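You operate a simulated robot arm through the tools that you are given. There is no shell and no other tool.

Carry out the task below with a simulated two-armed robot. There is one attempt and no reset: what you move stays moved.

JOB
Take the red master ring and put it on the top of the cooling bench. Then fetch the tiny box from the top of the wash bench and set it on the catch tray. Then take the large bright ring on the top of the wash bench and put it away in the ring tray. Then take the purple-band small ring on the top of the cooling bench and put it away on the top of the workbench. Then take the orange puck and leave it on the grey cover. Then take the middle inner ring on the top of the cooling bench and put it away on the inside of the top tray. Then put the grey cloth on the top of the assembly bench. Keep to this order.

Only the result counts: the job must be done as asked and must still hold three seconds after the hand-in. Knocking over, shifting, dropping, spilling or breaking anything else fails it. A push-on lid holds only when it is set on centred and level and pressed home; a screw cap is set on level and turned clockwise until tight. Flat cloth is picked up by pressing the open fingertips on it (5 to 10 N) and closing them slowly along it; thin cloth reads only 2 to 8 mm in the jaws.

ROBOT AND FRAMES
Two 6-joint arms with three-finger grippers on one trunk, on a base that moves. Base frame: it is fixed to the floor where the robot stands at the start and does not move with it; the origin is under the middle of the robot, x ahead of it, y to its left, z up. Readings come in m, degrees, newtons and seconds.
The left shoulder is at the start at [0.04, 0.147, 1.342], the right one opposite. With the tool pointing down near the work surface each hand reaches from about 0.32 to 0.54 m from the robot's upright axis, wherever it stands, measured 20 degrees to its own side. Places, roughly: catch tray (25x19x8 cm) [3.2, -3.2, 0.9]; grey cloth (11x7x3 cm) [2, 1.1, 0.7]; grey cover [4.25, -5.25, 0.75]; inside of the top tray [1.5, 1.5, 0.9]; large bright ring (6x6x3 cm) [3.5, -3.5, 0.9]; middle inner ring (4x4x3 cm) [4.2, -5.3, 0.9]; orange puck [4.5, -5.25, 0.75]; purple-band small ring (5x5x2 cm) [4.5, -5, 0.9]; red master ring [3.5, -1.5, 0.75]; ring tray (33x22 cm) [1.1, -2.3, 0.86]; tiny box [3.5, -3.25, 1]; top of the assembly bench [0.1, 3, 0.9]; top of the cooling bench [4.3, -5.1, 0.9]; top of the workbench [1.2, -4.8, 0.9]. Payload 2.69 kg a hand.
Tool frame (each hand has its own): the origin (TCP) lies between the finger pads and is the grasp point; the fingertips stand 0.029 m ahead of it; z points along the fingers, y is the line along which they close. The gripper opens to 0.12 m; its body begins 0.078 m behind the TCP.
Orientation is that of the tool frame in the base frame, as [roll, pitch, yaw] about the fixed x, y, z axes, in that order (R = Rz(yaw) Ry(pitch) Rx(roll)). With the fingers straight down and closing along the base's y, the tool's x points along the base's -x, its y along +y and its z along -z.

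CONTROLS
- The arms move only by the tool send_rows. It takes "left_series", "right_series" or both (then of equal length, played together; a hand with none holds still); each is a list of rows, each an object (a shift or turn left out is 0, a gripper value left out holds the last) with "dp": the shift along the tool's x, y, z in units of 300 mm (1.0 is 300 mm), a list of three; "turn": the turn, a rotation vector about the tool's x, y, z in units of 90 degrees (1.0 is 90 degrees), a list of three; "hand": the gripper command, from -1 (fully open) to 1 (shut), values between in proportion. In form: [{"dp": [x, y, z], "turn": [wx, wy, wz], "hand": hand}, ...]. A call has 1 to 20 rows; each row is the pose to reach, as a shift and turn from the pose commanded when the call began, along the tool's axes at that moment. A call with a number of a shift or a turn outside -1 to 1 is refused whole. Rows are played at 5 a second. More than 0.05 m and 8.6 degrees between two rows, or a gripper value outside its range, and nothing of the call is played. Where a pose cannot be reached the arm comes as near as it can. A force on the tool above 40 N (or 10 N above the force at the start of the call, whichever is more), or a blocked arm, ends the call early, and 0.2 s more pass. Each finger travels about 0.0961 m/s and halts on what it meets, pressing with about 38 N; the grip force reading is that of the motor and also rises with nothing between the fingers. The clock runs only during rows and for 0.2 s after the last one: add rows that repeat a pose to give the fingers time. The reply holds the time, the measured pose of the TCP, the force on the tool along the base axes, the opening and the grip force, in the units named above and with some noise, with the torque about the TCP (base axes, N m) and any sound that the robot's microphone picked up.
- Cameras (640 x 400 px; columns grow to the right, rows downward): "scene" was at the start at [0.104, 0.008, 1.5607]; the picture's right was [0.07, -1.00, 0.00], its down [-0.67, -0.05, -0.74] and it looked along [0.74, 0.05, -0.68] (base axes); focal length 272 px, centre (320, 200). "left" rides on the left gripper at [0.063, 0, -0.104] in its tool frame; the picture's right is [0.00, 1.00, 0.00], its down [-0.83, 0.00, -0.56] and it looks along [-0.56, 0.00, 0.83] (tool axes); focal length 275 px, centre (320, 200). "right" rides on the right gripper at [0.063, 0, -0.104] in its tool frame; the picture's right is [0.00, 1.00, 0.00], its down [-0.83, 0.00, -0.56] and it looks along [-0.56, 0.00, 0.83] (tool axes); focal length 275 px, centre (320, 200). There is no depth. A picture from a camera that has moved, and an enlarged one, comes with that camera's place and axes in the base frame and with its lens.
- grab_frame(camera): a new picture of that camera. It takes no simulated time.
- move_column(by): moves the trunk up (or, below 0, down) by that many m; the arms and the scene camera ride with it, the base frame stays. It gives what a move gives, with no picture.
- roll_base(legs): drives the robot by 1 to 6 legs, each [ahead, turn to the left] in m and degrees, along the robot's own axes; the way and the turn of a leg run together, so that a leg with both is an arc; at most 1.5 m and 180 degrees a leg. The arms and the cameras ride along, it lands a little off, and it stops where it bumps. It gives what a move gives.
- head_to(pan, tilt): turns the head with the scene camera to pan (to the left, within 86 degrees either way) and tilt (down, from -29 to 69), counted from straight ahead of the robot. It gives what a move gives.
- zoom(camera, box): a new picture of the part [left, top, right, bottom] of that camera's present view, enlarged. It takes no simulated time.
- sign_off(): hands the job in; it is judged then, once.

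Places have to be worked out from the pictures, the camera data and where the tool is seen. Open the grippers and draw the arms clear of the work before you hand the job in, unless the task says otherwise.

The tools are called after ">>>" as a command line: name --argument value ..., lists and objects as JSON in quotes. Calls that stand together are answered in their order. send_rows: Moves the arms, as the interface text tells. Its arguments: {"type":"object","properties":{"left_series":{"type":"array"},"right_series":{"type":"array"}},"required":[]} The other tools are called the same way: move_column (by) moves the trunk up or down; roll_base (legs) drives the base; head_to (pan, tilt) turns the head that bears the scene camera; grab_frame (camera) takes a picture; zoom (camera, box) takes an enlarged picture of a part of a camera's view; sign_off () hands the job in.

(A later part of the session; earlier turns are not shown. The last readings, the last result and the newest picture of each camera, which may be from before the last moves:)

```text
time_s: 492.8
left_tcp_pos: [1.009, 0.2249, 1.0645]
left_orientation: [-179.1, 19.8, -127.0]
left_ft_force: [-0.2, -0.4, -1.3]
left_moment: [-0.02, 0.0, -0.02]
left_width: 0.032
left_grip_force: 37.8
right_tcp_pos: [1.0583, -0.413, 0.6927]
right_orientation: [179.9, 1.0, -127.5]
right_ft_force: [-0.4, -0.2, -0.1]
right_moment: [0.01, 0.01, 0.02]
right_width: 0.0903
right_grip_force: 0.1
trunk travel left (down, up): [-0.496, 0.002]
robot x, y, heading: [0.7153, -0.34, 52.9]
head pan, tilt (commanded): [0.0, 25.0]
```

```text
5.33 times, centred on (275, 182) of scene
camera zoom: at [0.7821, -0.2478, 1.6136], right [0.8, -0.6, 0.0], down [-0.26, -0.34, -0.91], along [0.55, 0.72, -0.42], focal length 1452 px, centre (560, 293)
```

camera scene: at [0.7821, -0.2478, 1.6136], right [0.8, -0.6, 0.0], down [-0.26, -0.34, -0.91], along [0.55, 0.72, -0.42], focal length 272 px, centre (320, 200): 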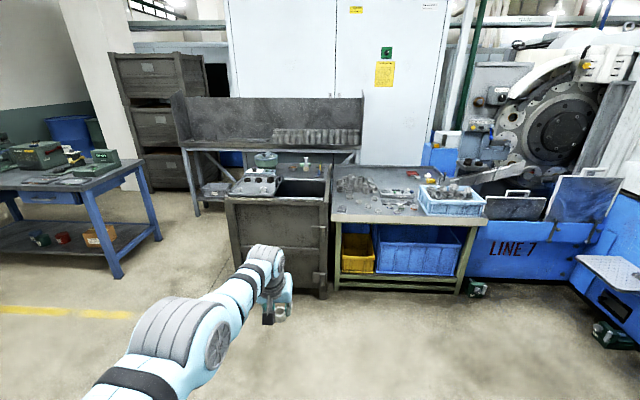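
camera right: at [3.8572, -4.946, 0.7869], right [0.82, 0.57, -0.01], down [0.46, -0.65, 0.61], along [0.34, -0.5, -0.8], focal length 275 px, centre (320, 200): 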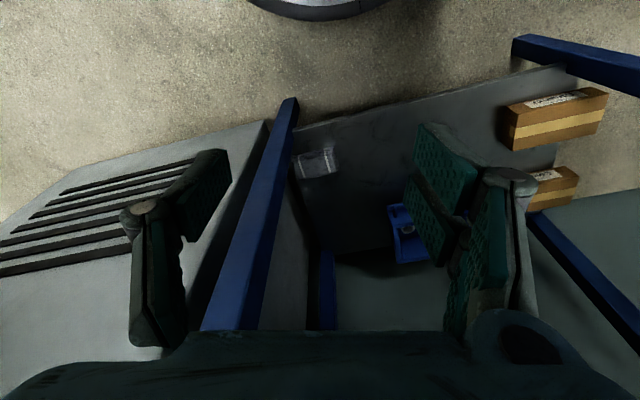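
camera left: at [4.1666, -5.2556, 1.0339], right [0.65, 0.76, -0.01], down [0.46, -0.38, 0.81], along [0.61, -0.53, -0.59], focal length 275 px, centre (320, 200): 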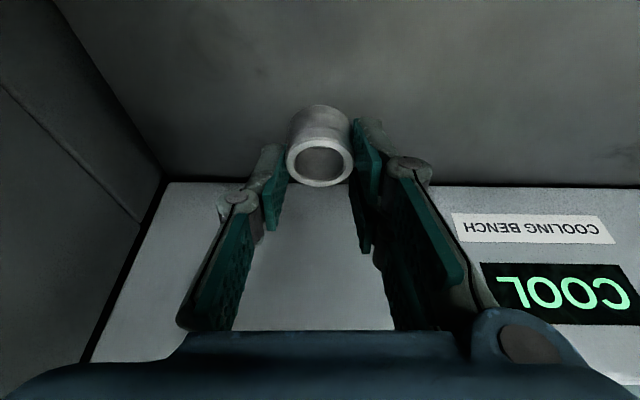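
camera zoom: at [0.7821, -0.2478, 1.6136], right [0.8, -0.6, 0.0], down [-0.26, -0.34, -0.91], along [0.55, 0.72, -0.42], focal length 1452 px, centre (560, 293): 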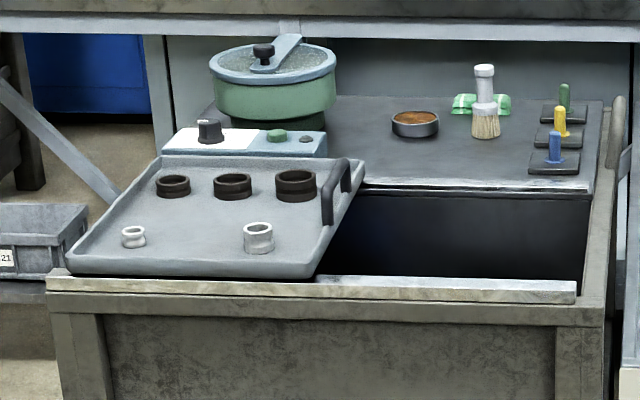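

The tray holds three black rings and two white inner rings with a gap between them at ≈[1.42, 1.355] for the middle one. I drive up so the left hand will be over that spot.

>>> roll_base --legs '[[0, 19.5], [1.2, 0], [0, -25.4]]'

>>> grab_frame --camera "left"

>>> head_to --pan 5 --tilt 45

>>> grab_frame --camera "scene"

```text
time_s: 501.3
left_tcp_pos: [1.4244, 1.3417, 1.0634]
left_orientation: [-179.1, 19.8, -132.6]
left_ft_force: [-0.2, -0.6, 0.2]
left_moment: [0.03, 0.0, 0.0]
left_width: 0.0317
left_grip_force: 38.0
right_tcp_pos: [1.4127, 0.7003, 0.6935]
right_orientation: [179.8, 0.9, -133.0]
right_ft_force: [-0.6, -0.5, 0.4]
right_moment: [0.0, -0.06, 0.02]
right_width: 0.0899
right_grip_force: 0.1
trunk travel left (down, up): [-0.496, 0.002]
robot x, y, heading: [1.0753, 0.8076, 47.5]
head pan, tilt (commanded): [0.0, 25.0]
```

```text
taken
camera left: at [1.3601, 1.273, 1.1416], right [-0.73, 0.68, -0.01], down [0.4, 0.44, 0.81], along [0.56, 0.58, -0.59], focal length 275 px, centre (320, 200)
```

left: 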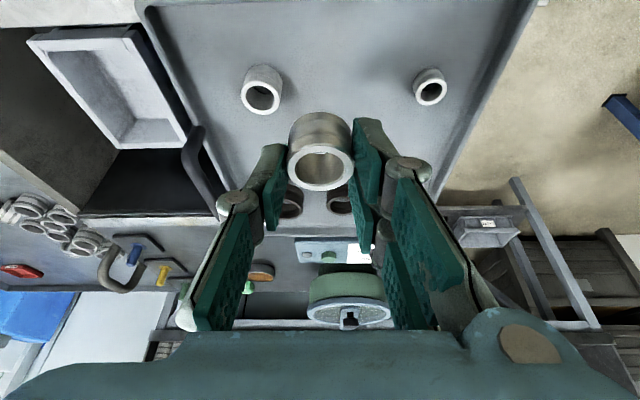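

```text
time_s: 502.1
left_tcp_pos: [1.4257, 1.3414, 1.0643]
left_orientation: [-179.1, 19.7, -132.4]
left_ft_force: [-0.5, 0.4, -0.3]
left_moment: [0.01, -0.01, -0.01]
left_width: 0.0317
left_grip_force: 37.7
right_tcp_pos: [1.412, 0.7003, 0.6938]
right_orientation: [-180.0, 1.0, -133.0]
right_ft_force: [-0.1, -0.3, 0.8]
right_moment: [0.01, -0.02, -0.02]
right_width: 0.0899
right_grip_force: 0.0
trunk travel left (down, up): [-0.496, 0.002]
robot x, y, heading: [1.0777, 0.8093, 47.3]
head pan, tilt (commanded): [5.0, 45.0]
```

```text
taken
camera scene: at [1.1405, 0.8891, 1.5831], right [0.79, -0.61, 0.0], down [-0.43, -0.56, -0.71], along [0.43, 0.56, -0.71], focal length 272 px, centre (320, 200)
```

scene: 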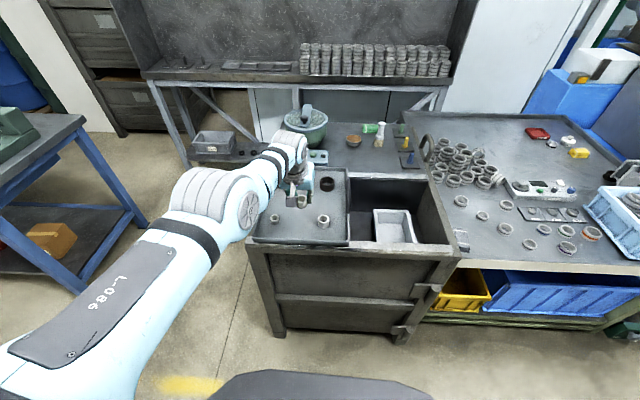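

The target gap between the white rings works out to ≈[1.446, 1.4075] with the tray floor at ≈0.872. I drive 12 cm closer and bring the ring over the spot at a lower height.

>>> roll_base --legs '[[0.12, 0]]'

>>> send_rows --left_series '[{"dp": [0.064, 0.022, 0.034], "hand": 0.7}, {"dp": [0.127, 0.044, 0.068], "hand": 0.7}, {"dp": [0.19, 0.066, 0.102], "hand": 0.7}, {"dp": [0.254, 0.087, 0.136], "hand": 0.7}, {"dp": [0.254, 0.087, 0.136], "hand": 0.7}]'

>>> grab_frame --camera "left"

>>> grab_frame --camera "scene"

```text
time_s: 503.4
left_tcp_pos: [1.5009, 1.4233, 1.0679]
left_orientation: [-179.1, 20.3, -132.4]
left_ft_force: [-0.1, -1.1, 0.3]
left_moment: [0.03, 0.01, -0.03]
left_width: 0.0318
left_grip_force: 37.8
right_tcp_pos: [1.4906, 0.7848, 0.694]
right_orientation: [179.9, 1.1, -132.9]
right_ft_force: [-0.5, -0.2, -0.2]
right_moment: [-0.01, 0.0, -0.03]
right_width: 0.0899
right_grip_force: 0.0
trunk travel left (down, up): [-0.496, 0.002]
robot x, y, heading: [1.1519, 0.8927, 47.5]
head pan, tilt (commanded): [5.0, 45.0]
```

```text
time_s: 504.6
left_tcp_pos: [1.4772, 1.4301, 0.9878]
left_orientation: [-179.0, 19.7, -132.5]
left_ft_force: [0.2, 0.3, -0.7]
left_moment: [0.05, 0.01, 0.0]
left_width: 0.0318
left_grip_force: 37.9
left hand out of reach, approached as far as the arm can: row 1, 2, 3, 4, 5
right_tcp_pos: [1.4918, 0.7866, 0.6928]
right_orientation: [179.9, 0.9, -132.9]
right_ft_force: [-0.2, 0.0, -0.5]
right_moment: [0.01, 0.01, -0.05]
right_width: 0.0897
right_grip_force: 0.0
trunk travel left (down, up): [-0.496, 0.002]
robot x, y, heading: [1.1555, 0.8961, 47.5]
head pan, tilt (commanded): [5.0, 45.0]
```

```text
taken
camera left: at [1.4132, 1.3607, 1.0639], right [-0.73, 0.68, -0.01], down [0.4, 0.44, 0.8], along [0.55, 0.58, -0.59], focal length 275 px, centre (320, 200)
```

left: 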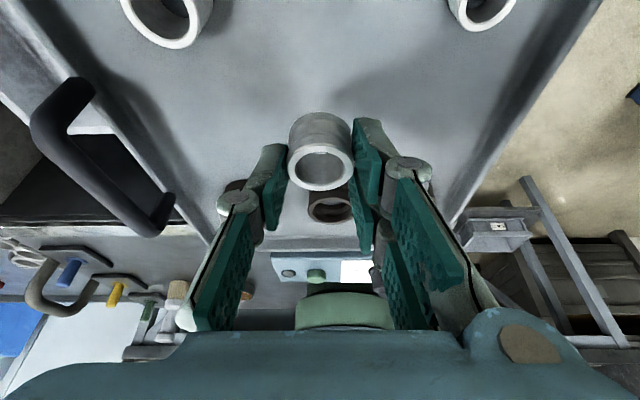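

```text
taken
camera scene: at [1.22, 0.9758, 1.5831], right [0.79, -0.61, 0.0], down [-0.43, -0.56, -0.71], along [0.43, 0.56, -0.71], focal length 272 px, centre (320, 200)
```

scene: 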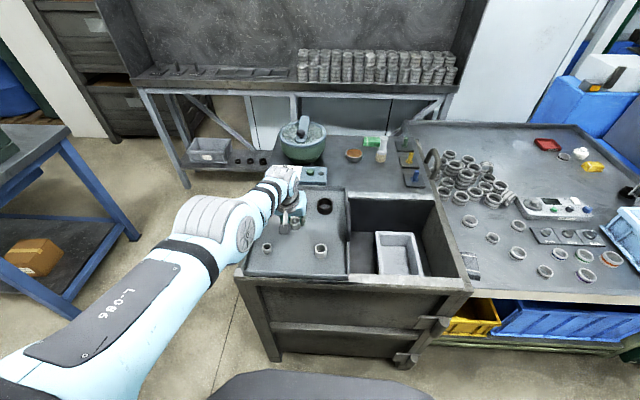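

The spot under the hand is clear; I descend while drawing back 3 cm toward the middle of the gap.

>>> send_rows --left_series '[{"dp": [0.05, 0, 0.036], "hand": 0.7}, {"dp": [0.1, 0, 0.072], "hand": 0.7}, {"dp": [0.145, 0, 0.108], "hand": 0.7}, {"dp": [0.145, 0, 0.108], "hand": 0.7}]'

>>> grab_frame --camera "left"

```text
time_s: 505.6
left_tcp_pos: [1.4673, 1.4121, 0.9366]
left_orientation: [-179.2, 19.8, -132.5]
left_ft_force: [-0.3, 0.3, -1.6]
left_moment: [-0.02, 0.02, 0.0]
left_width: 0.0317
left_grip_force: 38.4
left hand out of reach, approached as far as the arm can: row 1, 2, 3, 4
right_tcp_pos: [1.4935, 0.7883, 0.6935]
right_orientation: [179.8, 0.9, -133.0]
right_ft_force: [-0.3, -0.6, 0.1]
right_moment: [0.01, -0.02, 0.0]
right_width: 0.0902
right_grip_force: 0.1
trunk travel left (down, up): [-0.496, 0.002]
robot x, y, heading: [1.1574, 0.8969, 47.2]
head pan, tilt (commanded): [5.0, 45.0]
```

```text
taken
camera left: at [1.402, 1.3436, 1.0138], right [-0.73, 0.68, -0.01], down [0.4, 0.44, 0.8], along [0.55, 0.58, -0.59], focal length 275 px, centre (320, 200)
```

left: 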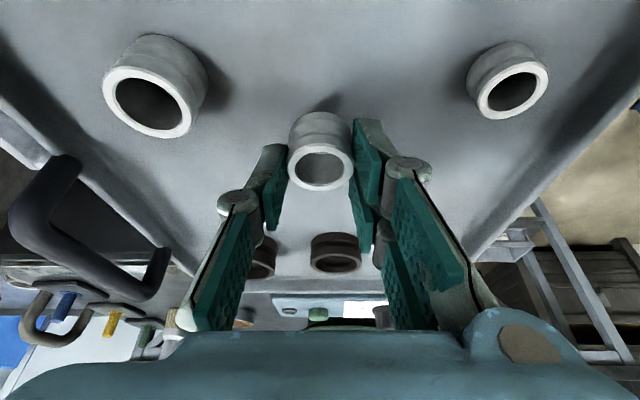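

The ring is over a free spot between the white rings and the black ones. I lower with the trunk in small steps until contact.

>>> move_column --by -0.012

>>> move_column --by -0.005

```text
time_s: 506.1
left_tcp_pos: [1.466, 1.4125, 0.9257]
left_orientation: [-179.1, 19.8, -132.6]
left_ft_force: [0.7, -0.1, -1.0]
left_moment: [-0.02, -0.01, 0.04]
left_width: 0.0319
left_grip_force: 37.9
right_tcp_pos: [1.4926, 0.7878, 0.6821]
right_orientation: [179.8, 0.8, -132.8]
right_ft_force: [0.3, 0.6, -1.0]
right_moment: [0.01, 0.01, 0.0]
right_width: 0.0902
right_grip_force: 0.1
trunk travel left (down, up): [-0.484, 0.014]
robot x, y, heading: [1.1538, 0.8966, 47.4]
head pan, tilt (commanded): [5.0, 45.0]
```

```text
time_s: 506.7
left_tcp_pos: [1.4665, 1.4123, 0.9209]
left_orientation: [-179.1, 19.9, -132.5]
left_ft_force: [-0.4, -0.2, -0.6]
left_moment: [0.02, 0.05, 0.0]
left_width: 0.0316
left_grip_force: 38.4
right_tcp_pos: [1.4928, 0.7875, 0.6763]
right_orientation: [179.9, 0.8, -132.8]
right_ft_force: [0.7, 0.2, 0.0]
right_moment: [0.0, 0.02, 0.01]
right_width: 0.0901
right_grip_force: 0.1
trunk travel left (down, up): [-0.479, 0.019]
robot x, y, heading: [1.1561, 0.8937, 47.4]
head pan, tilt (commanded): [5.0, 45.0]
```

>>> move_column --by -0.004

>>> move_column --by -0.004

```text
time_s: 507.2
left_tcp_pos: [1.466, 1.4127, 0.9176]
left_orientation: [-179.2, 19.8, -132.5]
left_ft_force: [-0.1, -0.1, 0.0]
left_moment: [-0.02, -0.03, -0.03]
left_width: 0.0318
left_grip_force: 38.6
right_tcp_pos: [1.4922, 0.7874, 0.6739]
right_orientation: [179.9, 0.9, -132.9]
right_ft_force: [0.3, -0.6, -0.1]
right_moment: [-0.04, -0.02, 0.02]
right_width: 0.0904
right_grip_force: 0.1
trunk travel left (down, up): [-0.475, 0.023]
robot x, y, heading: [1.1559, 0.8937, 47.5]
head pan, tilt (commanded): [5.0, 45.0]
```

```text
time_s: 507.8
left_tcp_pos: [1.467, 1.4119, 0.9143]
left_orientation: [-179.1, 20.0, -132.6]
left_ft_force: [-0.1, 0.4, 13.2]
left_moment: [0.11, 0.18, -0.01]
left_width: 0.0319
left_grip_force: 37.7
right_tcp_pos: [1.4917, 0.7872, 0.6702]
right_orientation: [179.8, 0.9, -132.9]
right_ft_force: [0.0, 0.0, 0.4]
right_moment: [0.03, 0.0, -0.05]
right_width: 0.0902
right_grip_force: 0.0
trunk travel left (down, up): [-0.471, 0.027]
robot x, y, heading: [1.1548, 0.8941, 47.5]
head pan, tilt (commanded): [5.0, 45.0]
```

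Contact (13 N): the ring stands on the tray. I open the fingers gently and raise with the trunk.

>>> send_rows --left_series '[{"hand": 0.35}, {"hand": 0.15}, {"hand": 0.0}, {"hand": -0.1}, {"hand": -0.1}]'

>>> grab_frame --camera "left"

```text
time_s: 508.9
left_tcp_pos: [1.467, 1.4131, 0.9126]
left_orientation: [-179.1, 19.8, -132.4]
left_ft_force: [-0.7, 0.8, -0.5]
left_moment: [-0.01, 0.01, 0.0]
left_width: 0.0658
left_grip_force: 0.1
right_tcp_pos: [1.4917, 0.7878, 0.6695]
right_orientation: [179.9, 1.1, -132.9]
right_ft_force: [-1.0, 0.0, -0.1]
right_moment: [-0.02, -0.01, 0.0]
right_width: 0.09
right_grip_force: 0.1
trunk travel left (down, up): [-0.471, 0.027]
robot x, y, heading: [1.1549, 0.8958, 47.6]
head pan, tilt (commanded): [5.0, 45.0]
```

```text
taken
camera left: at [1.4019, 1.3436, 0.9901], right [-0.73, 0.68, -0.01], down [0.4, 0.44, 0.8], along [0.55, 0.58, -0.59], focal length 275 px, centre (320, 200)
```

left: 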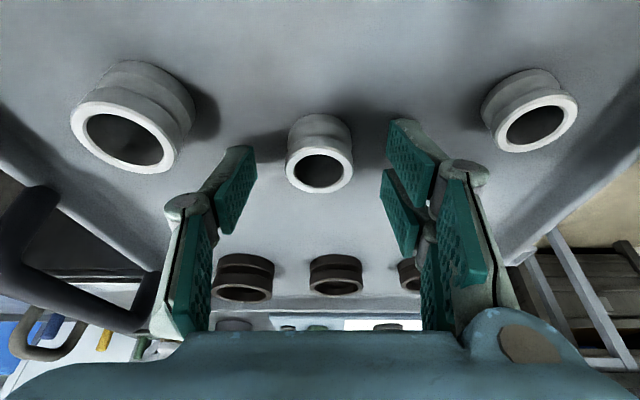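

The ring stands upright in the tray. I raise with the trunk and pull the hand out along its axis.

>>> move_column --by 0.026

>>> send_rows --left_series '[{"dp": [-0.02, 0, -0.06], "hand": -0.1}, {"dp": [-0.04, 0, -0.13], "hand": -0.1}, {"dp": [-0.06, 0, -0.2], "hand": -0.1}, {"dp": [-0.06, 0, -0.2], "hand": -0.1}]'

>>> grab_frame --camera "left"

```text
time_s: 509.7
left_tcp_pos: [1.4672, 1.4118, 0.939]
left_orientation: [-179.2, 19.7, -132.5]
left_ft_force: [1.2, 0.0, -0.4]
left_moment: [0.03, 0.03, 0.04]
left_width: 0.0659
left_grip_force: 0.1
right_tcp_pos: [1.492, 0.7876, 0.6944]
right_orientation: [179.9, 0.9, -132.9]
right_ft_force: [0.0, 0.1, 0.0]
right_moment: [-0.01, 0.02, 0.03]
right_width: 0.09
right_grip_force: 0.0
trunk travel left (down, up): [-0.497, 0.001]
robot x, y, heading: [1.1564, 0.894, 47.3]
head pan, tilt (commanded): [5.0, 45.0]
```

```text
time_s: 510.7
left_tcp_pos: [1.4833, 1.4246, 0.993]
left_orientation: [-179.1, 19.7, -132.5]
left_ft_force: [0.1, -0.2, 0.1]
left_moment: [-0.02, 0.04, 0.0]
left_width: 0.0662
left_grip_force: 0.0
left hand out of reach, approached as far as the arm can: row 1, 2, 3, 4
right_tcp_pos: [1.4925, 0.7882, 0.6936]
right_orientation: [180.0, 0.9, -132.9]
right_ft_force: [-1.2, 0.3, 0.3]
right_moment: [0.01, 0.02, 0.0]
right_width: 0.0897
right_grip_force: 0.0
trunk travel left (down, up): [-0.497, 0.001]
robot x, y, heading: [1.1555, 0.897, 47.6]
head pan, tilt (commanded): [5.0, 45.0]
```

```text
taken
camera left: at [1.419, 1.3567, 1.0694], right [-0.73, 0.68, -0.01], down [0.4, 0.44, 0.8], along [0.55, 0.58, -0.59], focal length 275 px, centre (320, 200)
```

left: 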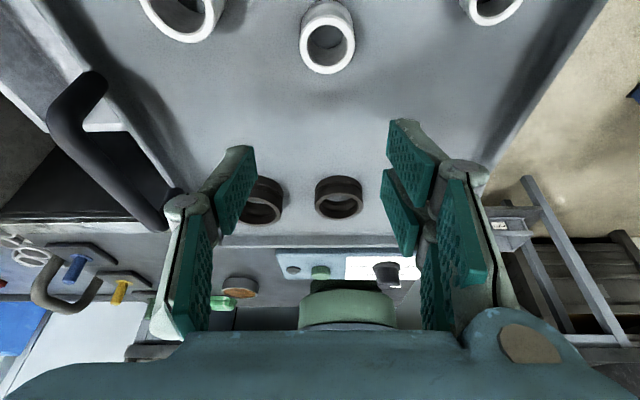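

Step 6 done: the middle inner ring stands in the tray between the other two. Now the grey cloth near [2.0, 1.1]; I back off, straighten the left hand and look at the table.

>>> roll_base --legs '[[-0.4, 0]]'

>>> send_rows --left_series '[{"dp": [0.05, 0, 0.0], "turn": [0, 0.05, 0], "hand": -0.5}, {"dp": [0.1, 0, 0.0], "turn": [0, 0.1, 0], "hand": -0.5}, {"dp": [0.15, 0, 0.0], "turn": [0, 0.15, 0], "hand": -0.5}, {"dp": [0.2, 0, 0.0], "turn": [0, 0.219, 0], "hand": -0.5}, {"dp": [0.2, 0, 0.0], "turn": [0, 0.219, 0], "hand": -0.5}]'

>>> head_to --pan -30 --tilt 35

>>> grab_frame --camera "scene"

>>> zoom --camera "scene" --box '[180, 120, 420, 270]'

```text
time_s: 513.2
left_tcp_pos: [1.2101, 1.133, 0.9897]
left_orientation: [-179.0, 19.6, -132.1]
left_ft_force: [0.6, 0.5, 0.2]
left_moment: [-0.03, 0.0, 0.03]
left_width: 0.066
left_grip_force: 0.0
right_tcp_pos: [1.2222, 0.4949, 0.6938]
right_orientation: [179.9, 0.9, -132.6]
right_ft_force: [0.2, -0.1, 0.2]
right_moment: [0.02, 0.0, 0.01]
right_width: 0.0898
right_grip_force: 0.1
trunk travel left (down, up): [-0.497, 0.001]
robot x, y, heading: [0.8864, 0.5992, 47.7]
head pan, tilt (commanded): [5.0, 45.0]
```

```text
time_s: 514.4
left_tcp_pos: [1.1583, 1.0814, 0.9788]
left_orientation: [-179.2, 0.0, -132.4]
left_ft_force: [0.7, -0.4, -0.1]
left_moment: [0.02, 0.03, 0.02]
left_width: 0.09
left_grip_force: 0.0
left hand out of reach, approached as far as the arm can: row 2, 3, 4, 5
right_tcp_pos: [1.2224, 0.4942, 0.6933]
right_orientation: [179.8, 1.0, -132.6]
right_ft_force: [-0.3, -0.3, -0.3]
right_moment: [-0.04, -0.01, -0.01]
right_width: 0.09
right_grip_force: 0.0
trunk travel left (down, up): [-0.497, 0.001]
robot x, y, heading: [0.887, 0.5982, 47.6]
head pan, tilt (commanded): [5.0, 45.0]
```

```text
time_s: 515.4
left_tcp_pos: [1.158, 1.0803, 0.9778]
left_orientation: [-179.2, 0.1, -132.4]
left_ft_force: [-0.1, -0.5, 0.6]
left_moment: [-0.04, -0.03, 0.01]
left_width: 0.0901
left_grip_force: 0.0
right_tcp_pos: [1.2212, 0.4947, 0.6945]
right_orientation: [179.8, 1.0, -132.6]
right_ft_force: [-0.3, 0.2, -0.2]
right_moment: [0.02, 0.04, 0.01]
right_width: 0.09
right_grip_force: 0.0
trunk travel left (down, up): [-0.497, 0.001]
robot x, y, heading: [0.8842, 0.5979, 47.7]
head pan, tilt (commanded): [-30.0, 35.0]
```

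```text
taken
camera scene: at [0.9836, 0.6428, 1.5988], right [0.3, -0.95, 0.0], down [-0.55, -0.17, -0.82], along [0.78, 0.25, -0.57], focal length 272 px, centre (320, 200)
```

scene: 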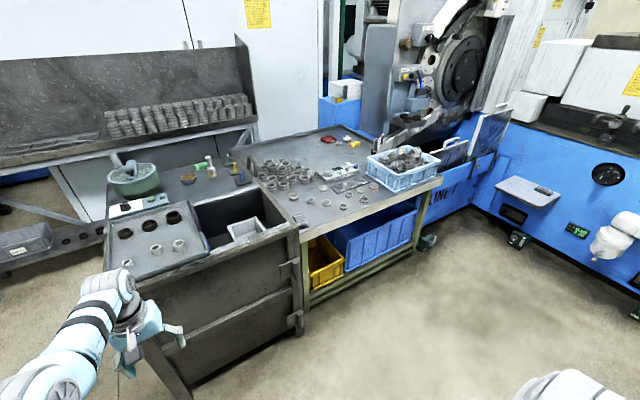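

```text
2.67 times, centred on (300, 195) of scene
camera zoom: at [0.9836, 0.6428, 1.5988], right [0.3, -0.95, 0.0], down [-0.55, -0.17, -0.82], along [0.78, 0.25, -0.57], focal length 726 px, centre (373, 213)
```

zoom: 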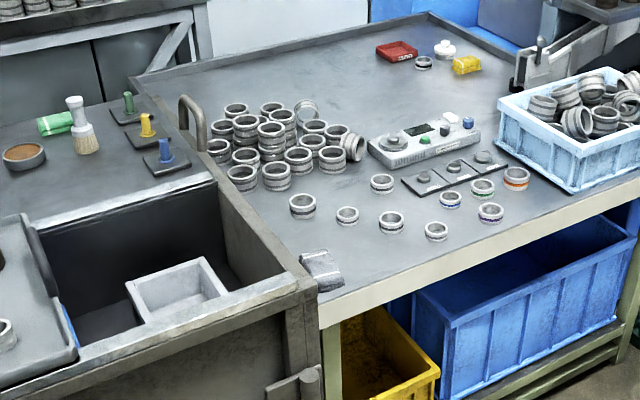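

There's a small grey folded cloth at the table's front-left corner next to the unit. I zoom in closely.

>>> zoom --camera "scene" --box '[270, 195, 330, 245]'

```text
8.00 times, centred on (300, 220) of scene
camera zoom: at [0.9836, 0.6428, 1.5988], right [0.3, -0.95, 0.0], down [-0.55, -0.17, -0.82], along [0.78, 0.25, -0.57], focal length 2177 px, centre (480, 40)
```

zoom: 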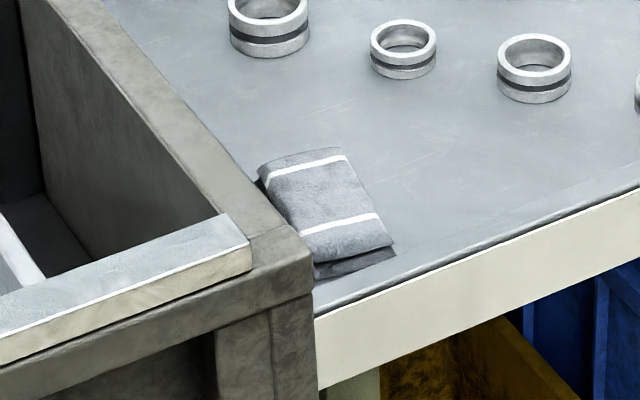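

The cloth is a folded, striped piece lying on the table at about [2.015, 1.08] (table top ≈0.67–0.69), long side pointing away from the front edge. I drive to the table front with the left hand ready.

>>> roll_base --legs '[[0, -45.4], [0.92, 0], [0, 45.7]]'

>>> head_to --pan 15 --tilt 50

>>> grab_frame --camera "scene"

>>> grab_frame --camera "left"

```text
time_s: 524.3
left_tcp_pos: [2.0764, 1.126, 0.9772]
left_orientation: [-179.1, 0.1, -132.4]
left_ft_force: [0.1, 1.1, 0.7]
left_moment: [-0.01, -0.02, -0.03]
left_width: 0.0898
left_grip_force: 0.0
right_tcp_pos: [2.1425, 0.5404, 0.6948]
right_orientation: [179.8, 0.9, -132.4]
right_ft_force: [-0.4, 0.1, 0.8]
right_moment: [0.01, -0.01, 0.0]
right_width: 0.09
right_grip_force: 0.1
trunk travel left (down, up): [-0.497, 0.001]
robot x, y, heading: [1.8094, 0.6411, 47.5]
head pan, tilt (commanded): [-30.0, 35.0]
```

```text
time_s: 525.5
left_tcp_pos: [2.0759, 1.1256, 0.9778]
left_orientation: [-179.1, 0.1, -132.3]
left_ft_force: [0.2, 0.8, 1.3]
left_moment: [0.0, -0.02, 0.01]
left_width: 0.09
left_grip_force: 0.1
right_tcp_pos: [2.1412, 0.5399, 0.6935]
right_orientation: [180.0, 0.8, -132.3]
right_ft_force: [-0.7, -0.3, -0.1]
right_moment: [0.03, -0.03, 0.0]
right_width: 0.0901
right_grip_force: 0.1
trunk travel left (down, up): [-0.497, 0.001]
robot x, y, heading: [1.8073, 0.6459, 47.7]
head pan, tilt (commanded): [15.0, 50.0]
```

```text
taken
camera scene: at [1.8547, 0.73, 1.5771], right [0.89, -0.46, 0.0], down [-0.35, -0.68, -0.64], along [0.29, 0.57, -0.77], focal length 272 px, centre (320, 200)
```

scene: 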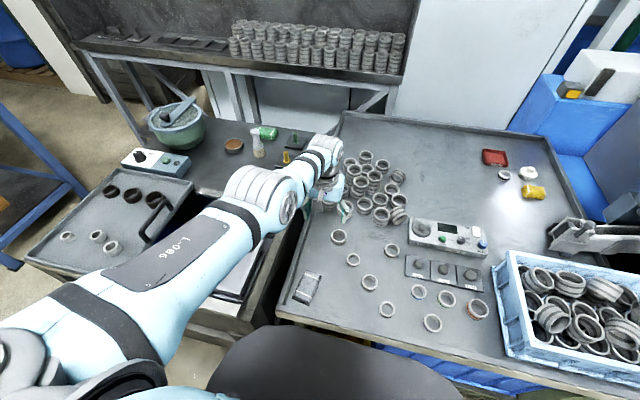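

```text
taken
camera left: at [2.0336, 1.0807, 1.0824], right [-0.74, 0.68, -0.01], down [0.56, 0.62, 0.56], along [0.39, 0.4, -0.83], focal length 275 px, centre (320, 200)
```

left: 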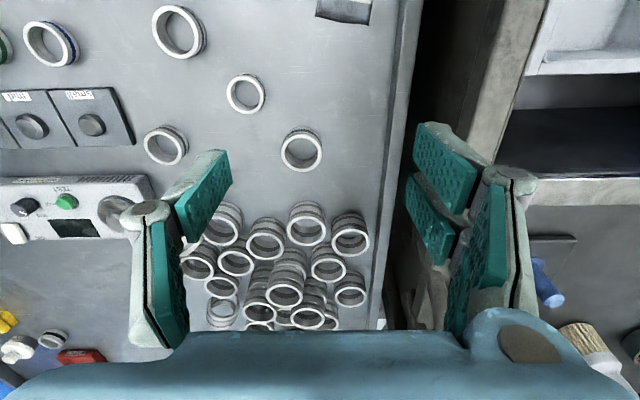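

I zoom on the cloth from this closer view.

>>> zoom --camera "scene" --box '[265, 250, 345, 330]'

>>> zoom --camera "left" --box '[280, 0, 420, 80]'

```text
5.00 times, centred on (305, 290) of scene
camera zoom: at [1.8547, 0.73, 1.5771], right [0.89, -0.46, 0.0], down [-0.35, -0.68, -0.64], along [0.29, 0.57, -0.77], focal length 1361 px, centre (395, -250)
```

zoom: 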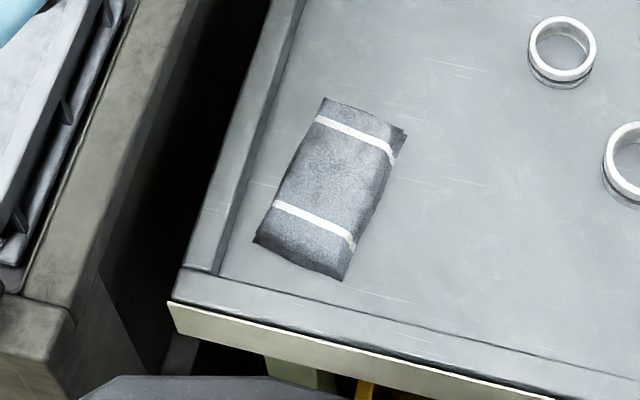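

```text
4.57 times, centred on (350, 40) of left
camera zoom: at [2.0336, 1.0807, 1.0824], right [-0.74, 0.68, -0.01], down [0.56, 0.62, 0.56], along [0.39, 0.4, -0.83], focal length 1258 px, centre (183, 931)
```

zoom: 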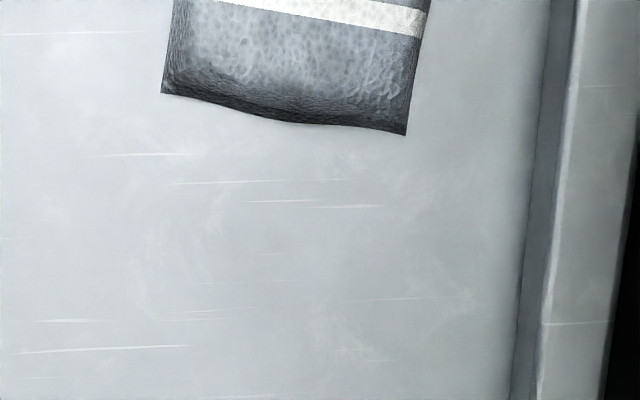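

The cloth's centre is ≈[1.98, 1.066] with its top at ≈0.71, long axis pointing at about 41°. I lower the trunk 12 cm, move over it and rotate the hand 83° so the fingers will close along its length.

>>> move_column --by -0.12

>>> send_rows --left_series '[{"dp": [0.033, 0.009, 0.0], "turn": [0, 0, -0.084], "hand": -0.3}, {"dp": [0.066, 0.019, 0.0], "turn": [0, 0, -0.168], "hand": -0.3}, {"dp": [0.099, 0.028, 0.02], "turn": [0, 0, -0.252], "hand": -0.3}, {"dp": [0.132, 0.037, 0.04], "turn": [0, 0, -0.336], "hand": -0.3}, {"dp": [0.165, 0.047, 0.06], "turn": [0, 0, -0.42], "hand": -0.3}, {"dp": [0.197, 0.056, 0.08], "turn": [0, 0, -0.504], "hand": -0.3}, {"dp": [0.23, 0.066, 0.1], "turn": [0, 0, -0.588], "hand": -0.3}, {"dp": [0.263, 0.075, 0.12], "turn": [0, 0, -0.672], "hand": -0.3}, {"dp": [0.296, 0.084, 0.14], "turn": [0, 0, -0.756], "hand": -0.3}, {"dp": [0.329, 0.094, 0.16], "turn": [0, 0, -0.84], "hand": -0.3}, {"dp": [0.362, 0.103, 0.18], "turn": [0, 0, -0.923], "hand": -0.3}, {"dp": [0.362, 0.103, 0.18], "turn": [0, 0, -0.923], "hand": -0.3}]'

>>> grab_frame --camera "left"

>>> grab_frame --camera "scene"

```text
time_s: 527.0
left_tcp_pos: [2.0762, 1.1264, 0.8585]
left_orientation: [-179.2, 0.1, -132.3]
left_ft_force: [-0.9, -0.3, -0.1]
left_moment: [-0.03, -0.02, 0.0]
left_width: 0.0899
left_grip_force: 0.0
right_tcp_pos: [2.1412, 0.5394, 0.5746]
right_orientation: [179.9, 1.0, -132.4]
right_ft_force: [-0.7, 0.1, -0.7]
right_moment: [0.0, 0.01, 0.0]
right_width: 0.0901
right_grip_force: 0.1
trunk travel left (down, up): [-0.377, 0.121]
robot x, y, heading: [1.8055, 0.644, 47.6]
head pan, tilt (commanded): [15.0, 50.0]
```

```text
time_s: 529.5
left_tcp_pos: [2.0338, 1.1078, 0.7639]
left_orientation: [180.0, -0.7, -49.2]
left_ft_force: [-0.2, -0.2, 0.1]
left_moment: [0.01, 0.02, -0.03]
left_width: 0.078
left_grip_force: 0.1
left hand out of reach, approached as far as the arm can: row 1, 2, 3, 4, 5, 6, 7, 8, 9, 10, 11, 12
right_tcp_pos: [2.1416, 0.5405, 0.5738]
right_orientation: [179.9, 0.9, -132.4]
right_ft_force: [-0.1, 0.4, 0.6]
right_moment: [0.0, 0.02, 0.02]
right_width: 0.0898
right_grip_force: 0.0
trunk travel left (down, up): [-0.377, 0.121]
robot x, y, heading: [1.8064, 0.6462, 47.9]
head pan, tilt (commanded): [15.0, 50.0]
```

```text
taken
camera left: at [2.0749, 1.0608, 0.8694], right [-0.76, -0.65, 0.0], down [-0.55, 0.64, 0.54], along [-0.35, 0.41, -0.84], focal length 275 px, centre (320, 200)
```

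left: 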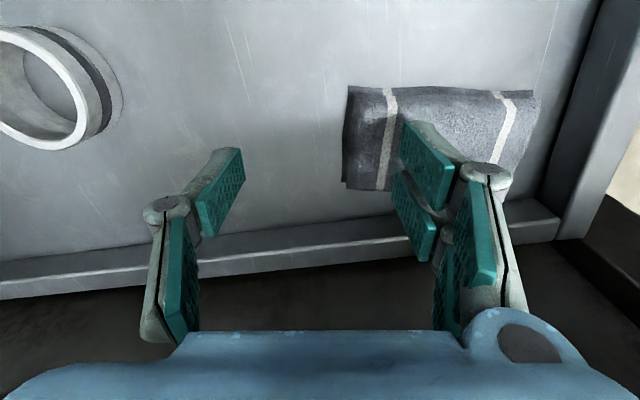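

```text
taken
camera scene: at [1.8546, 0.73, 1.4572], right [0.89, -0.46, 0.0], down [-0.35, -0.68, -0.64], along [0.29, 0.57, -0.77], focal length 272 px, centre (320, 200)
```

scene: 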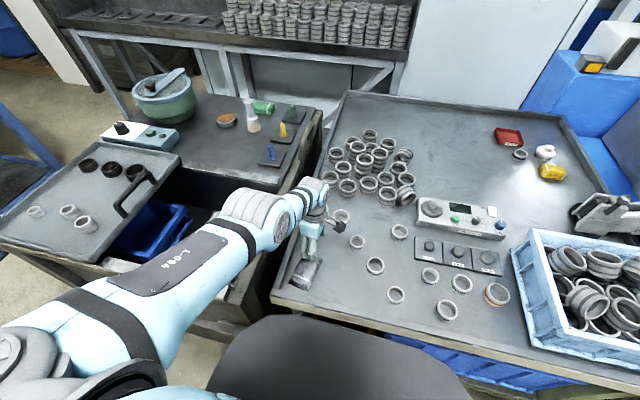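

The hand slid to its folded limit and is 7 cm beyond the cloth's centre. I raise the trunk 5 cm and move back over the centre.

>>> move_column --by 0.05

>>> send_rows --left_series '[{"dp": [0, 0.06, 0.03], "hand": -0.3}, {"dp": [0, 0.12, 0.06], "hand": -0.3}, {"dp": [0, 0.18, 0.1], "hand": -0.3}, {"dp": [0, 0.236, 0.15], "hand": -0.3}, {"dp": [0, 0.236, 0.15], "hand": -0.3}]'

>>> grab_frame --camera "left"

```text
time_s: 530.5
left_tcp_pos: [2.0348, 1.1079, 0.8163]
left_orientation: [179.9, -0.7, -49.1]
left_ft_force: [-0.6, -0.5, 0.1]
left_moment: [-0.01, 0.01, 0.01]
left_width: 0.078
left_grip_force: 0.1
right_tcp_pos: [2.1414, 0.5404, 0.6255]
right_orientation: [179.8, 0.8, -132.4]
right_ft_force: [-0.3, 0.1, -0.8]
right_moment: [-0.02, 0.0, 0.01]
right_width: 0.0901
right_grip_force: 0.0
trunk travel left (down, up): [-0.427, 0.071]
robot x, y, heading: [1.8066, 0.6463, 47.8]
head pan, tilt (commanded): [15.0, 50.0]
```

```text
time_s: 531.7
left_tcp_pos: [2.0029, 1.0781, 0.7498]
left_orientation: [-180.0, -0.7, -49.1]
left_ft_force: [0.7, -0.1, 0.7]
left_moment: [0.01, 0.01, 0.04]
left_width: 0.0781
left_grip_force: 0.0
left hand out of reach, approached as far as the arm can: row 1, 2, 3, 4, 5
right_tcp_pos: [2.1425, 0.5411, 0.6257]
right_orientation: [179.9, 0.9, -132.4]
right_ft_force: [0.2, 0.8, 0.3]
right_moment: [0.01, 0.01, -0.04]
right_width: 0.0898
right_grip_force: 0.0
trunk travel left (down, up): [-0.427, 0.071]
robot x, y, heading: [1.8034, 0.647, 47.9]
head pan, tilt (commanded): [15.0, 50.0]
```

```text
taken
camera left: at [2.0433, 1.0305, 0.8556], right [-0.76, -0.65, 0.0], down [-0.55, 0.64, 0.54], along [-0.35, 0.41, -0.84], focal length 275 px, centre (320, 200)
```

left: 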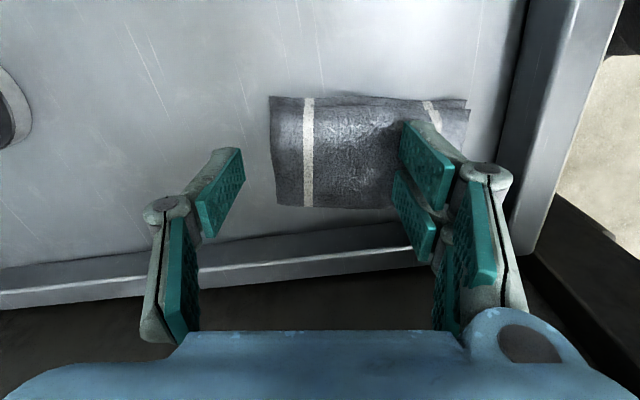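

I fine-tune heights: raise the hand 3 cm, lower the trunk 2.7 cm, then shift to the cloth's centre.

>>> send_rows --left_series '[{"dp": [0, 0, -0.05], "hand": -0.3}, {"dp": [0, 0, -0.1], "hand": -0.3}, {"dp": [0, 0, -0.1], "hand": -0.3}]'

>>> move_column --by -0.027

>>> send_rows --left_series '[{"dp": [0, 0.05, 0.0], "hand": -0.3}, {"dp": [0, 0.1, 0.0], "hand": -0.3}, {"dp": [0, 0.1, 0.0], "hand": -0.3}]'

>>> grab_frame --camera "left"

```text
time_s: 532.5
left_tcp_pos: [2.0146, 1.0871, 0.7672]
left_orientation: [-179.9, -0.8, -49.2]
left_ft_force: [-0.2, 0.0, -0.2]
left_moment: [0.03, 0.0, 0.0]
left_width: 0.078
left_grip_force: 0.1
left hand out of reach, approached as far as the arm can: row 1, 2, 3
right_tcp_pos: [2.1413, 0.5411, 0.6249]
right_orientation: [179.9, 0.9, -132.4]
right_ft_force: [-0.6, 0.7, -0.3]
right_moment: [-0.02, 0.0, 0.0]
right_width: 0.09
right_grip_force: 0.0
trunk travel left (down, up): [-0.427, 0.071]
robot x, y, heading: [1.8114, 0.6466, 47.7]
head pan, tilt (commanded): [15.0, 50.0]
```

```text
time_s: 533.2
left_tcp_pos: [2.0121, 1.0853, 0.7427]
left_orientation: [-179.9, -0.6, -49.3]
left_ft_force: [-3.8, -4.6, 16.7]
left_moment: [-0.49, 0.66, 0.05]
left_width: 0.0892
left_grip_force: 7.1
right_tcp_pos: [2.1403, 0.5392, 0.5988]
right_orientation: [179.9, 1.0, -132.4]
right_ft_force: [0.2, -0.5, 0.7]
right_moment: [0.01, 0.0, -0.02]
right_width: 0.0903
right_grip_force: 0.0
trunk travel left (down, up): [-0.4, 0.098]
robot x, y, heading: [1.8037, 0.6432, 48.1]
head pan, tilt (commanded): [15.0, 50.0]
```

```text
time_s: 534.0
left_tcp_pos: [2.0049, 1.0783, 0.7265]
left_orientation: [-180.0, -0.9, -49.2]
left_ft_force: [-3.7, -2.7, 8.3]
left_moment: [-0.1, 0.21, -0.01]
left_width: 0.0921
left_grip_force: 3.6
left hand out of reach, approached as far as the arm can: row 1, 2, 3
right_tcp_pos: [2.142, 0.5388, 0.5971]
right_orientation: [179.9, 0.9, -132.4]
right_ft_force: [0.9, 0.3, -0.3]
right_moment: [0.0, 0.01, 0.01]
right_width: 0.09
right_grip_force: 0.1
trunk travel left (down, up): [-0.4, 0.098]
robot x, y, heading: [1.8071, 0.648, 48.1]
head pan, tilt (commanded): [15.0, 50.0]
```

```text
taken
camera left: at [2.0458, 1.031, 0.8322], right [-0.76, -0.65, 0.0], down [-0.54, 0.64, 0.54], along [-0.35, 0.41, -0.84], focal length 275 px, centre (320, 200)
```

left: 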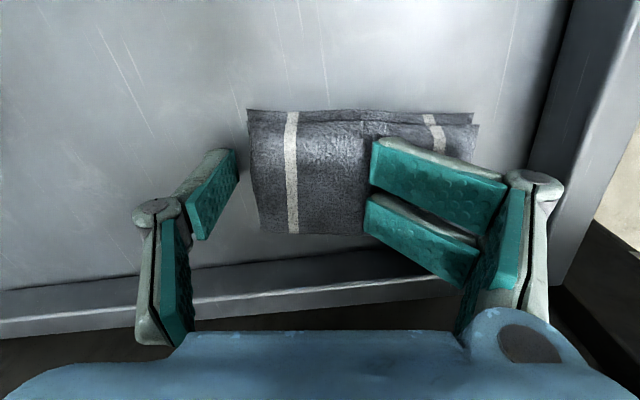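

Contact came earlier than expected and this rotated hand needs more distance. I raise the trunk 5 cm off the cloth and back the base 5 cm so the pose becomes comfortable.

>>> move_column --by 0.05

>>> roll_base --legs '[[-0.05, 0]]'

>>> grab_frame --camera "left"

```text
time_s: 534.9
left_tcp_pos: [2.0048, 1.0784, 0.7769]
left_orientation: [179.9, -0.8, -49.3]
left_ft_force: [0.2, 1.0, -0.2]
left_moment: [0.05, -0.03, -0.01]
left_width: 0.0785
left_grip_force: 0.2
right_tcp_pos: [2.1419, 0.54, 0.6483]
right_orientation: [179.9, 1.0, -132.4]
right_ft_force: [-0.1, -1.1, 0.3]
right_moment: [0.0, 0.02, 0.02]
right_width: 0.09
right_grip_force: 0.1
trunk travel left (down, up): [-0.45, 0.048]
robot x, y, heading: [1.8066, 0.6403, 48.0]
head pan, tilt (commanded): [15.0, 50.0]
```

```text
time_s: 535.8
left_tcp_pos: [1.976, 1.0464, 0.7736]
left_orientation: [179.6, -0.9, -49.2]
left_ft_force: [-0.1, 0.5, -1.2]
left_moment: [-0.06, 0.02, 0.01]
left_width: 0.078
left_grip_force: 0.0
right_tcp_pos: [2.1118, 0.507, 0.6471]
right_orientation: [179.9, 0.5, -132.4]
right_ft_force: [-0.6, 1.4, 0.0]
right_moment: [-0.05, 0.07, -0.02]
right_width: 0.0899
right_grip_force: 0.1
trunk travel left (down, up): [-0.45, 0.048]
robot x, y, heading: [1.7667, 0.6091, 47.5]
head pan, tilt (commanded): [15.0, 50.0]
```

```text
taken
camera left: at [2.0168, 0.9996, 0.8794], right [-0.76, -0.65, 0.01], down [-0.54, 0.64, 0.54], along [-0.36, 0.41, -0.84], focal length 275 px, centre (320, 200)
```

left: 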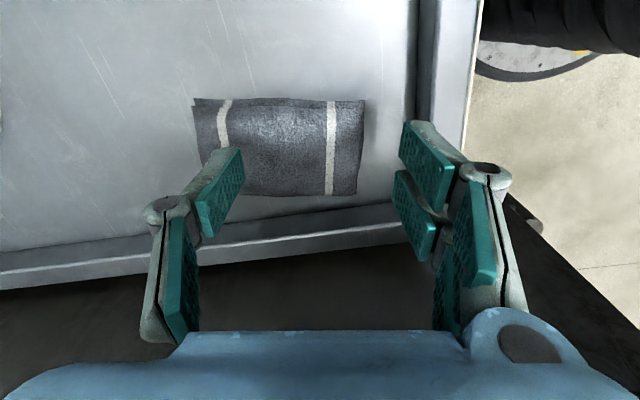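

Now the cloth is under the hand; I shift 1 cm and 2.6 cm to centre on it.

>>> send_rows --left_series '[{"dp": [-0.018, -0.044, 0], "hand": -0.3}, {"dp": [-0.035, -0.087, 0], "hand": -0.3}, {"dp": [-0.035, -0.087, 0], "hand": -0.3}]'

>>> grab_frame --camera "left"

```text
time_s: 536.6
left_tcp_pos: [1.9711, 1.053, 0.7841]
left_orientation: [-180.0, -0.8, -49.2]
left_ft_force: [-0.3, 0.0, 0.2]
left_moment: [0.01, -0.03, -0.02]
left_width: 0.0782
left_grip_force: 0.0
left hand out of reach, approached as far as the arm can: row 1, 2, 3
right_tcp_pos: [2.1088, 0.5041, 0.6479]
right_orientation: [179.9, 0.9, -132.4]
right_ft_force: [0.6, 0.3, 0.3]
right_moment: [0.01, 0.03, 0.02]
right_width: 0.0899
right_grip_force: 0.1
trunk travel left (down, up): [-0.45, 0.048]
robot x, y, heading: [1.7726, 0.6092, 47.6]
head pan, tilt (commanded): [15.0, 50.0]
```

```text
taken
camera left: at [2.0121, 1.0057, 0.8896], right [-0.76, -0.65, 0.0], down [-0.55, 0.64, 0.54], along [-0.35, 0.41, -0.84], focal length 275 px, centre (320, 200)
```

left: 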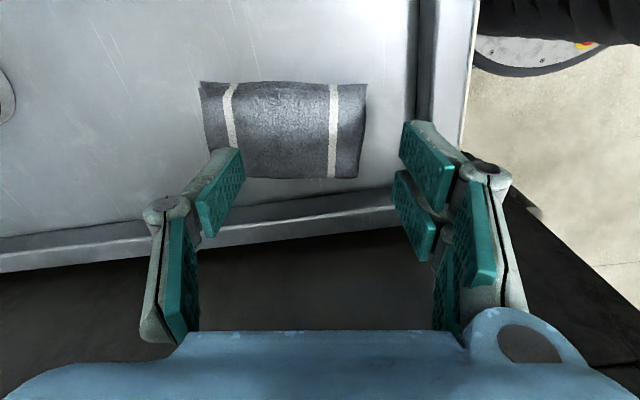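

I was at the arm's outer limit; lowering the shoulder fixes that. I alternately raise the arm and lower the trunk, keeping the hand height.

>>> send_rows --left_series '[{"dp": [0, 0, -0.08], "hand": -0.3}, {"dp": [0, 0, -0.16], "hand": -0.3}, {"dp": [0, 0, -0.16], "hand": -0.3}]'

>>> move_column --by -0.05

>>> send_rows --left_series '[{"dp": [0, 0, -0.08], "hand": -0.3}, {"dp": [0, 0, -0.16], "hand": -0.3}, {"dp": [0, 0, -0.16], "hand": -0.3}]'

>>> move_column --by -0.05

```text
time_s: 537.4
left_tcp_pos: [1.9866, 1.0666, 0.8175]
left_orientation: [179.9, -0.7, -49.2]
left_ft_force: [-0.3, -0.8, -0.2]
left_moment: [-0.01, 0.01, -0.01]
left_width: 0.0781
left_grip_force: 0.1
left hand out of reach, approached as far as the arm can: row 1, 2, 3
right_tcp_pos: [2.1087, 0.5044, 0.6489]
right_orientation: [179.8, 0.9, -132.4]
right_ft_force: [-0.8, 0.7, -0.4]
right_moment: [-0.01, 0.0, 0.01]
right_width: 0.0902
right_grip_force: 0.1
trunk travel left (down, up): [-0.45, 0.048]
robot x, y, heading: [1.7705, 0.6074, 47.5]
head pan, tilt (commanded): [15.0, 50.0]
```

```text
time_s: 538.4
left_tcp_pos: [1.9887, 1.0665, 0.7676]
left_orientation: [179.9, -0.8, -49.2]
left_ft_force: [0.6, -1.2, -0.5]
left_moment: [0.01, -0.01, -0.01]
left_width: 0.0779
left_grip_force: 0.1
right_tcp_pos: [2.1087, 0.5042, 0.5967]
right_orientation: [180.0, 1.0, -132.3]
right_ft_force: [-0.2, 0.5, -0.1]
right_moment: [-0.03, -0.01, -0.05]
right_width: 0.09
right_grip_force: 0.0
trunk travel left (down, up): [-0.4, 0.098]
robot x, y, heading: [1.7708, 0.6047, 48.1]
head pan, tilt (commanded): [15.0, 50.0]
```

```text
time_s: 539.2
left_tcp_pos: [2.0041, 1.0805, 0.8033]
left_orientation: [179.9, -0.8, -49.2]
left_ft_force: [-0.4, 0.3, 0.8]
left_moment: [0.01, 0.0, 0.01]
left_width: 0.078
left_grip_force: 0.1
left hand out of reach, approached as far as the arm can: row 1, 2, 3
right_tcp_pos: [2.1081, 0.5042, 0.5978]
right_orientation: [179.9, 0.9, -132.4]
right_ft_force: [-0.3, 0.7, 0.5]
right_moment: [-0.02, 0.02, -0.05]
right_width: 0.09
right_grip_force: 0.1
trunk travel left (down, up): [-0.4, 0.098]
robot x, y, heading: [1.7683, 0.6078, 47.8]
head pan, tilt (commanded): [15.0, 50.0]
```

```text
time_s: 540.1
left_tcp_pos: [2.0051, 1.0799, 0.7539]
left_orientation: [179.9, -0.8, -49.3]
left_ft_force: [0.7, 0.1, 0.0]
left_moment: [-0.03, 0.0, 0.01]
left_width: 0.0778
left_grip_force: 0.1
right_tcp_pos: [2.1085, 0.5049, 0.5473]
right_orientation: [179.9, 1.0, -132.4]
right_ft_force: [0.4, -0.7, -0.3]
right_moment: [0.01, 0.02, 0.05]
right_width: 0.09
right_grip_force: 0.0
trunk travel left (down, up): [-0.35, 0.148]
robot x, y, heading: [1.7721, 0.6079, 47.8]
head pan, tilt (commanded): [15.0, 50.0]
```

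The elbow seems stuck at full stretch, so I retract decisively toward the shoulder (back and up) to get it bent again.

>>> send_rows --left_series '[{"dp": [0.013, 0.11, -0.07], "hand": -0.3}, {"dp": [0.022, 0.19, -0.12], "hand": -0.3}, {"dp": [0.031, 0.26, -0.16], "hand": -0.3}, {"dp": [0.031, 0.26, -0.16], "hand": -0.3}]'

```text
time_s: 541.1
left_tcp_pos: [2.0142, 1.0739, 0.7614]
left_orientation: [179.7, -0.8, -49.2]
left_ft_force: [0.5, -0.5, 0.6]
left_moment: [-0.02, -0.03, 0.02]
left_width: 0.0782
left_grip_force: 0.0
left hand out of reach, approached as far as the arm can: row 1, 2, 3, 4
right_tcp_pos: [2.1084, 0.5024, 0.5468]
right_orientation: [179.9, 0.9, -132.4]
right_ft_force: [-0.2, -0.5, 0.0]
right_moment: [0.01, 0.01, 0.03]
right_width: 0.0901
right_grip_force: 0.0
trunk travel left (down, up): [-0.35, 0.148]
robot x, y, heading: [1.7706, 0.6089, 48.0]
head pan, tilt (commanded): [15.0, 50.0]
```

Still stuck; I rotate the hand back to nominal yaw first, raising slightly.

>>> move_column --by 0.03

>>> send_rows --left_series '[{"turn": [0, 0, 0.085], "hand": -0.3}, {"turn": [0, 0, 0.17], "hand": -0.3}, {"turn": [0, 0, 0.256], "hand": -0.3}, {"turn": [0, 0, 0.341], "hand": -0.3}, {"turn": [0, 0, 0.426], "hand": -0.3}, {"turn": [0, 0, 0.512], "hand": -0.3}, {"turn": [0, 0, 0.597], "hand": -0.3}, {"turn": [0, 0, 0.682], "hand": -0.3}, {"turn": [0, 0, 0.768], "hand": -0.3}, {"turn": [0, 0, 0.853], "hand": -0.3}, {"turn": [0, 0, 0.923], "hand": -0.3}, {"turn": [0, 0, 0.923], "hand": -0.3}]'

>>> send_rows --left_series '[{"dp": [0.08, 0, 0], "hand": -0.3}, {"dp": [0.16, 0, 0], "hand": -0.3}, {"dp": [0.24, 0, 0], "hand": -0.3}, {"dp": [0.24, 0, 0], "hand": -0.3}]'

```text
time_s: 541.8
left_tcp_pos: [2.0134, 1.0748, 0.7907]
left_orientation: [179.8, -0.7, -49.2]
left_ft_force: [0.0, 0.3, -0.3]
left_moment: [0.0, -0.04, 0.02]
left_width: 0.0778
left_grip_force: 0.0
right_tcp_pos: [2.1087, 0.5035, 0.5764]
right_orientation: [180.0, 0.9, -132.3]
right_ft_force: [-0.3, 0.6, -1.1]
right_moment: [-0.01, 0.03, -0.02]
right_width: 0.0903
right_grip_force: 0.0
trunk travel left (down, up): [-0.38, 0.118]
robot x, y, heading: [1.7715, 0.604, 48.0]
head pan, tilt (commanded): [15.0, 50.0]
```

```text
time_s: 544.4
left_tcp_pos: [2.0146, 1.0747, 0.7919]
left_orientation: [-179.2, -0.4, -132.4]
left_ft_force: [0.6, 0.3, -0.1]
left_moment: [0.01, -0.01, 0.0]
left_width: 0.0778
left_grip_force: 0.1
right_tcp_pos: [2.1092, 0.5042, 0.5778]
right_orientation: [179.9, 0.9, -132.4]
right_ft_force: [0.0, -0.5, -0.2]
right_moment: [0.02, 0.03, -0.01]
right_width: 0.0899
right_grip_force: 0.0
trunk travel left (down, up): [-0.38, 0.118]
robot x, y, heading: [1.7728, 0.6069, 48.0]
head pan, tilt (commanded): [15.0, 50.0]
```

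```text
time_s: 545.4
left_tcp_pos: [2.009, 1.0526, 0.7606]
left_orientation: [-179.2, -0.4, -132.3]
left_ft_force: [-0.7, -0.2, -0.2]
left_moment: [0.03, 0.0, 0.0]
left_width: 0.078
left_grip_force: 0.1
left hand out of reach, approached as far as the arm can: row 1, 2, 3, 4
right_tcp_pos: [2.1086, 0.5048, 0.5775]
right_orientation: [179.9, 0.9, -132.4]
right_ft_force: [-0.1, 0.6, -1.3]
right_moment: [-0.02, 0.02, 0.04]
right_width: 0.0897
right_grip_force: 0.1
trunk travel left (down, up): [-0.38, 0.118]
robot x, y, heading: [1.7732, 0.6078, 47.5]
head pan, tilt (commanded): [15.0, 50.0]
```

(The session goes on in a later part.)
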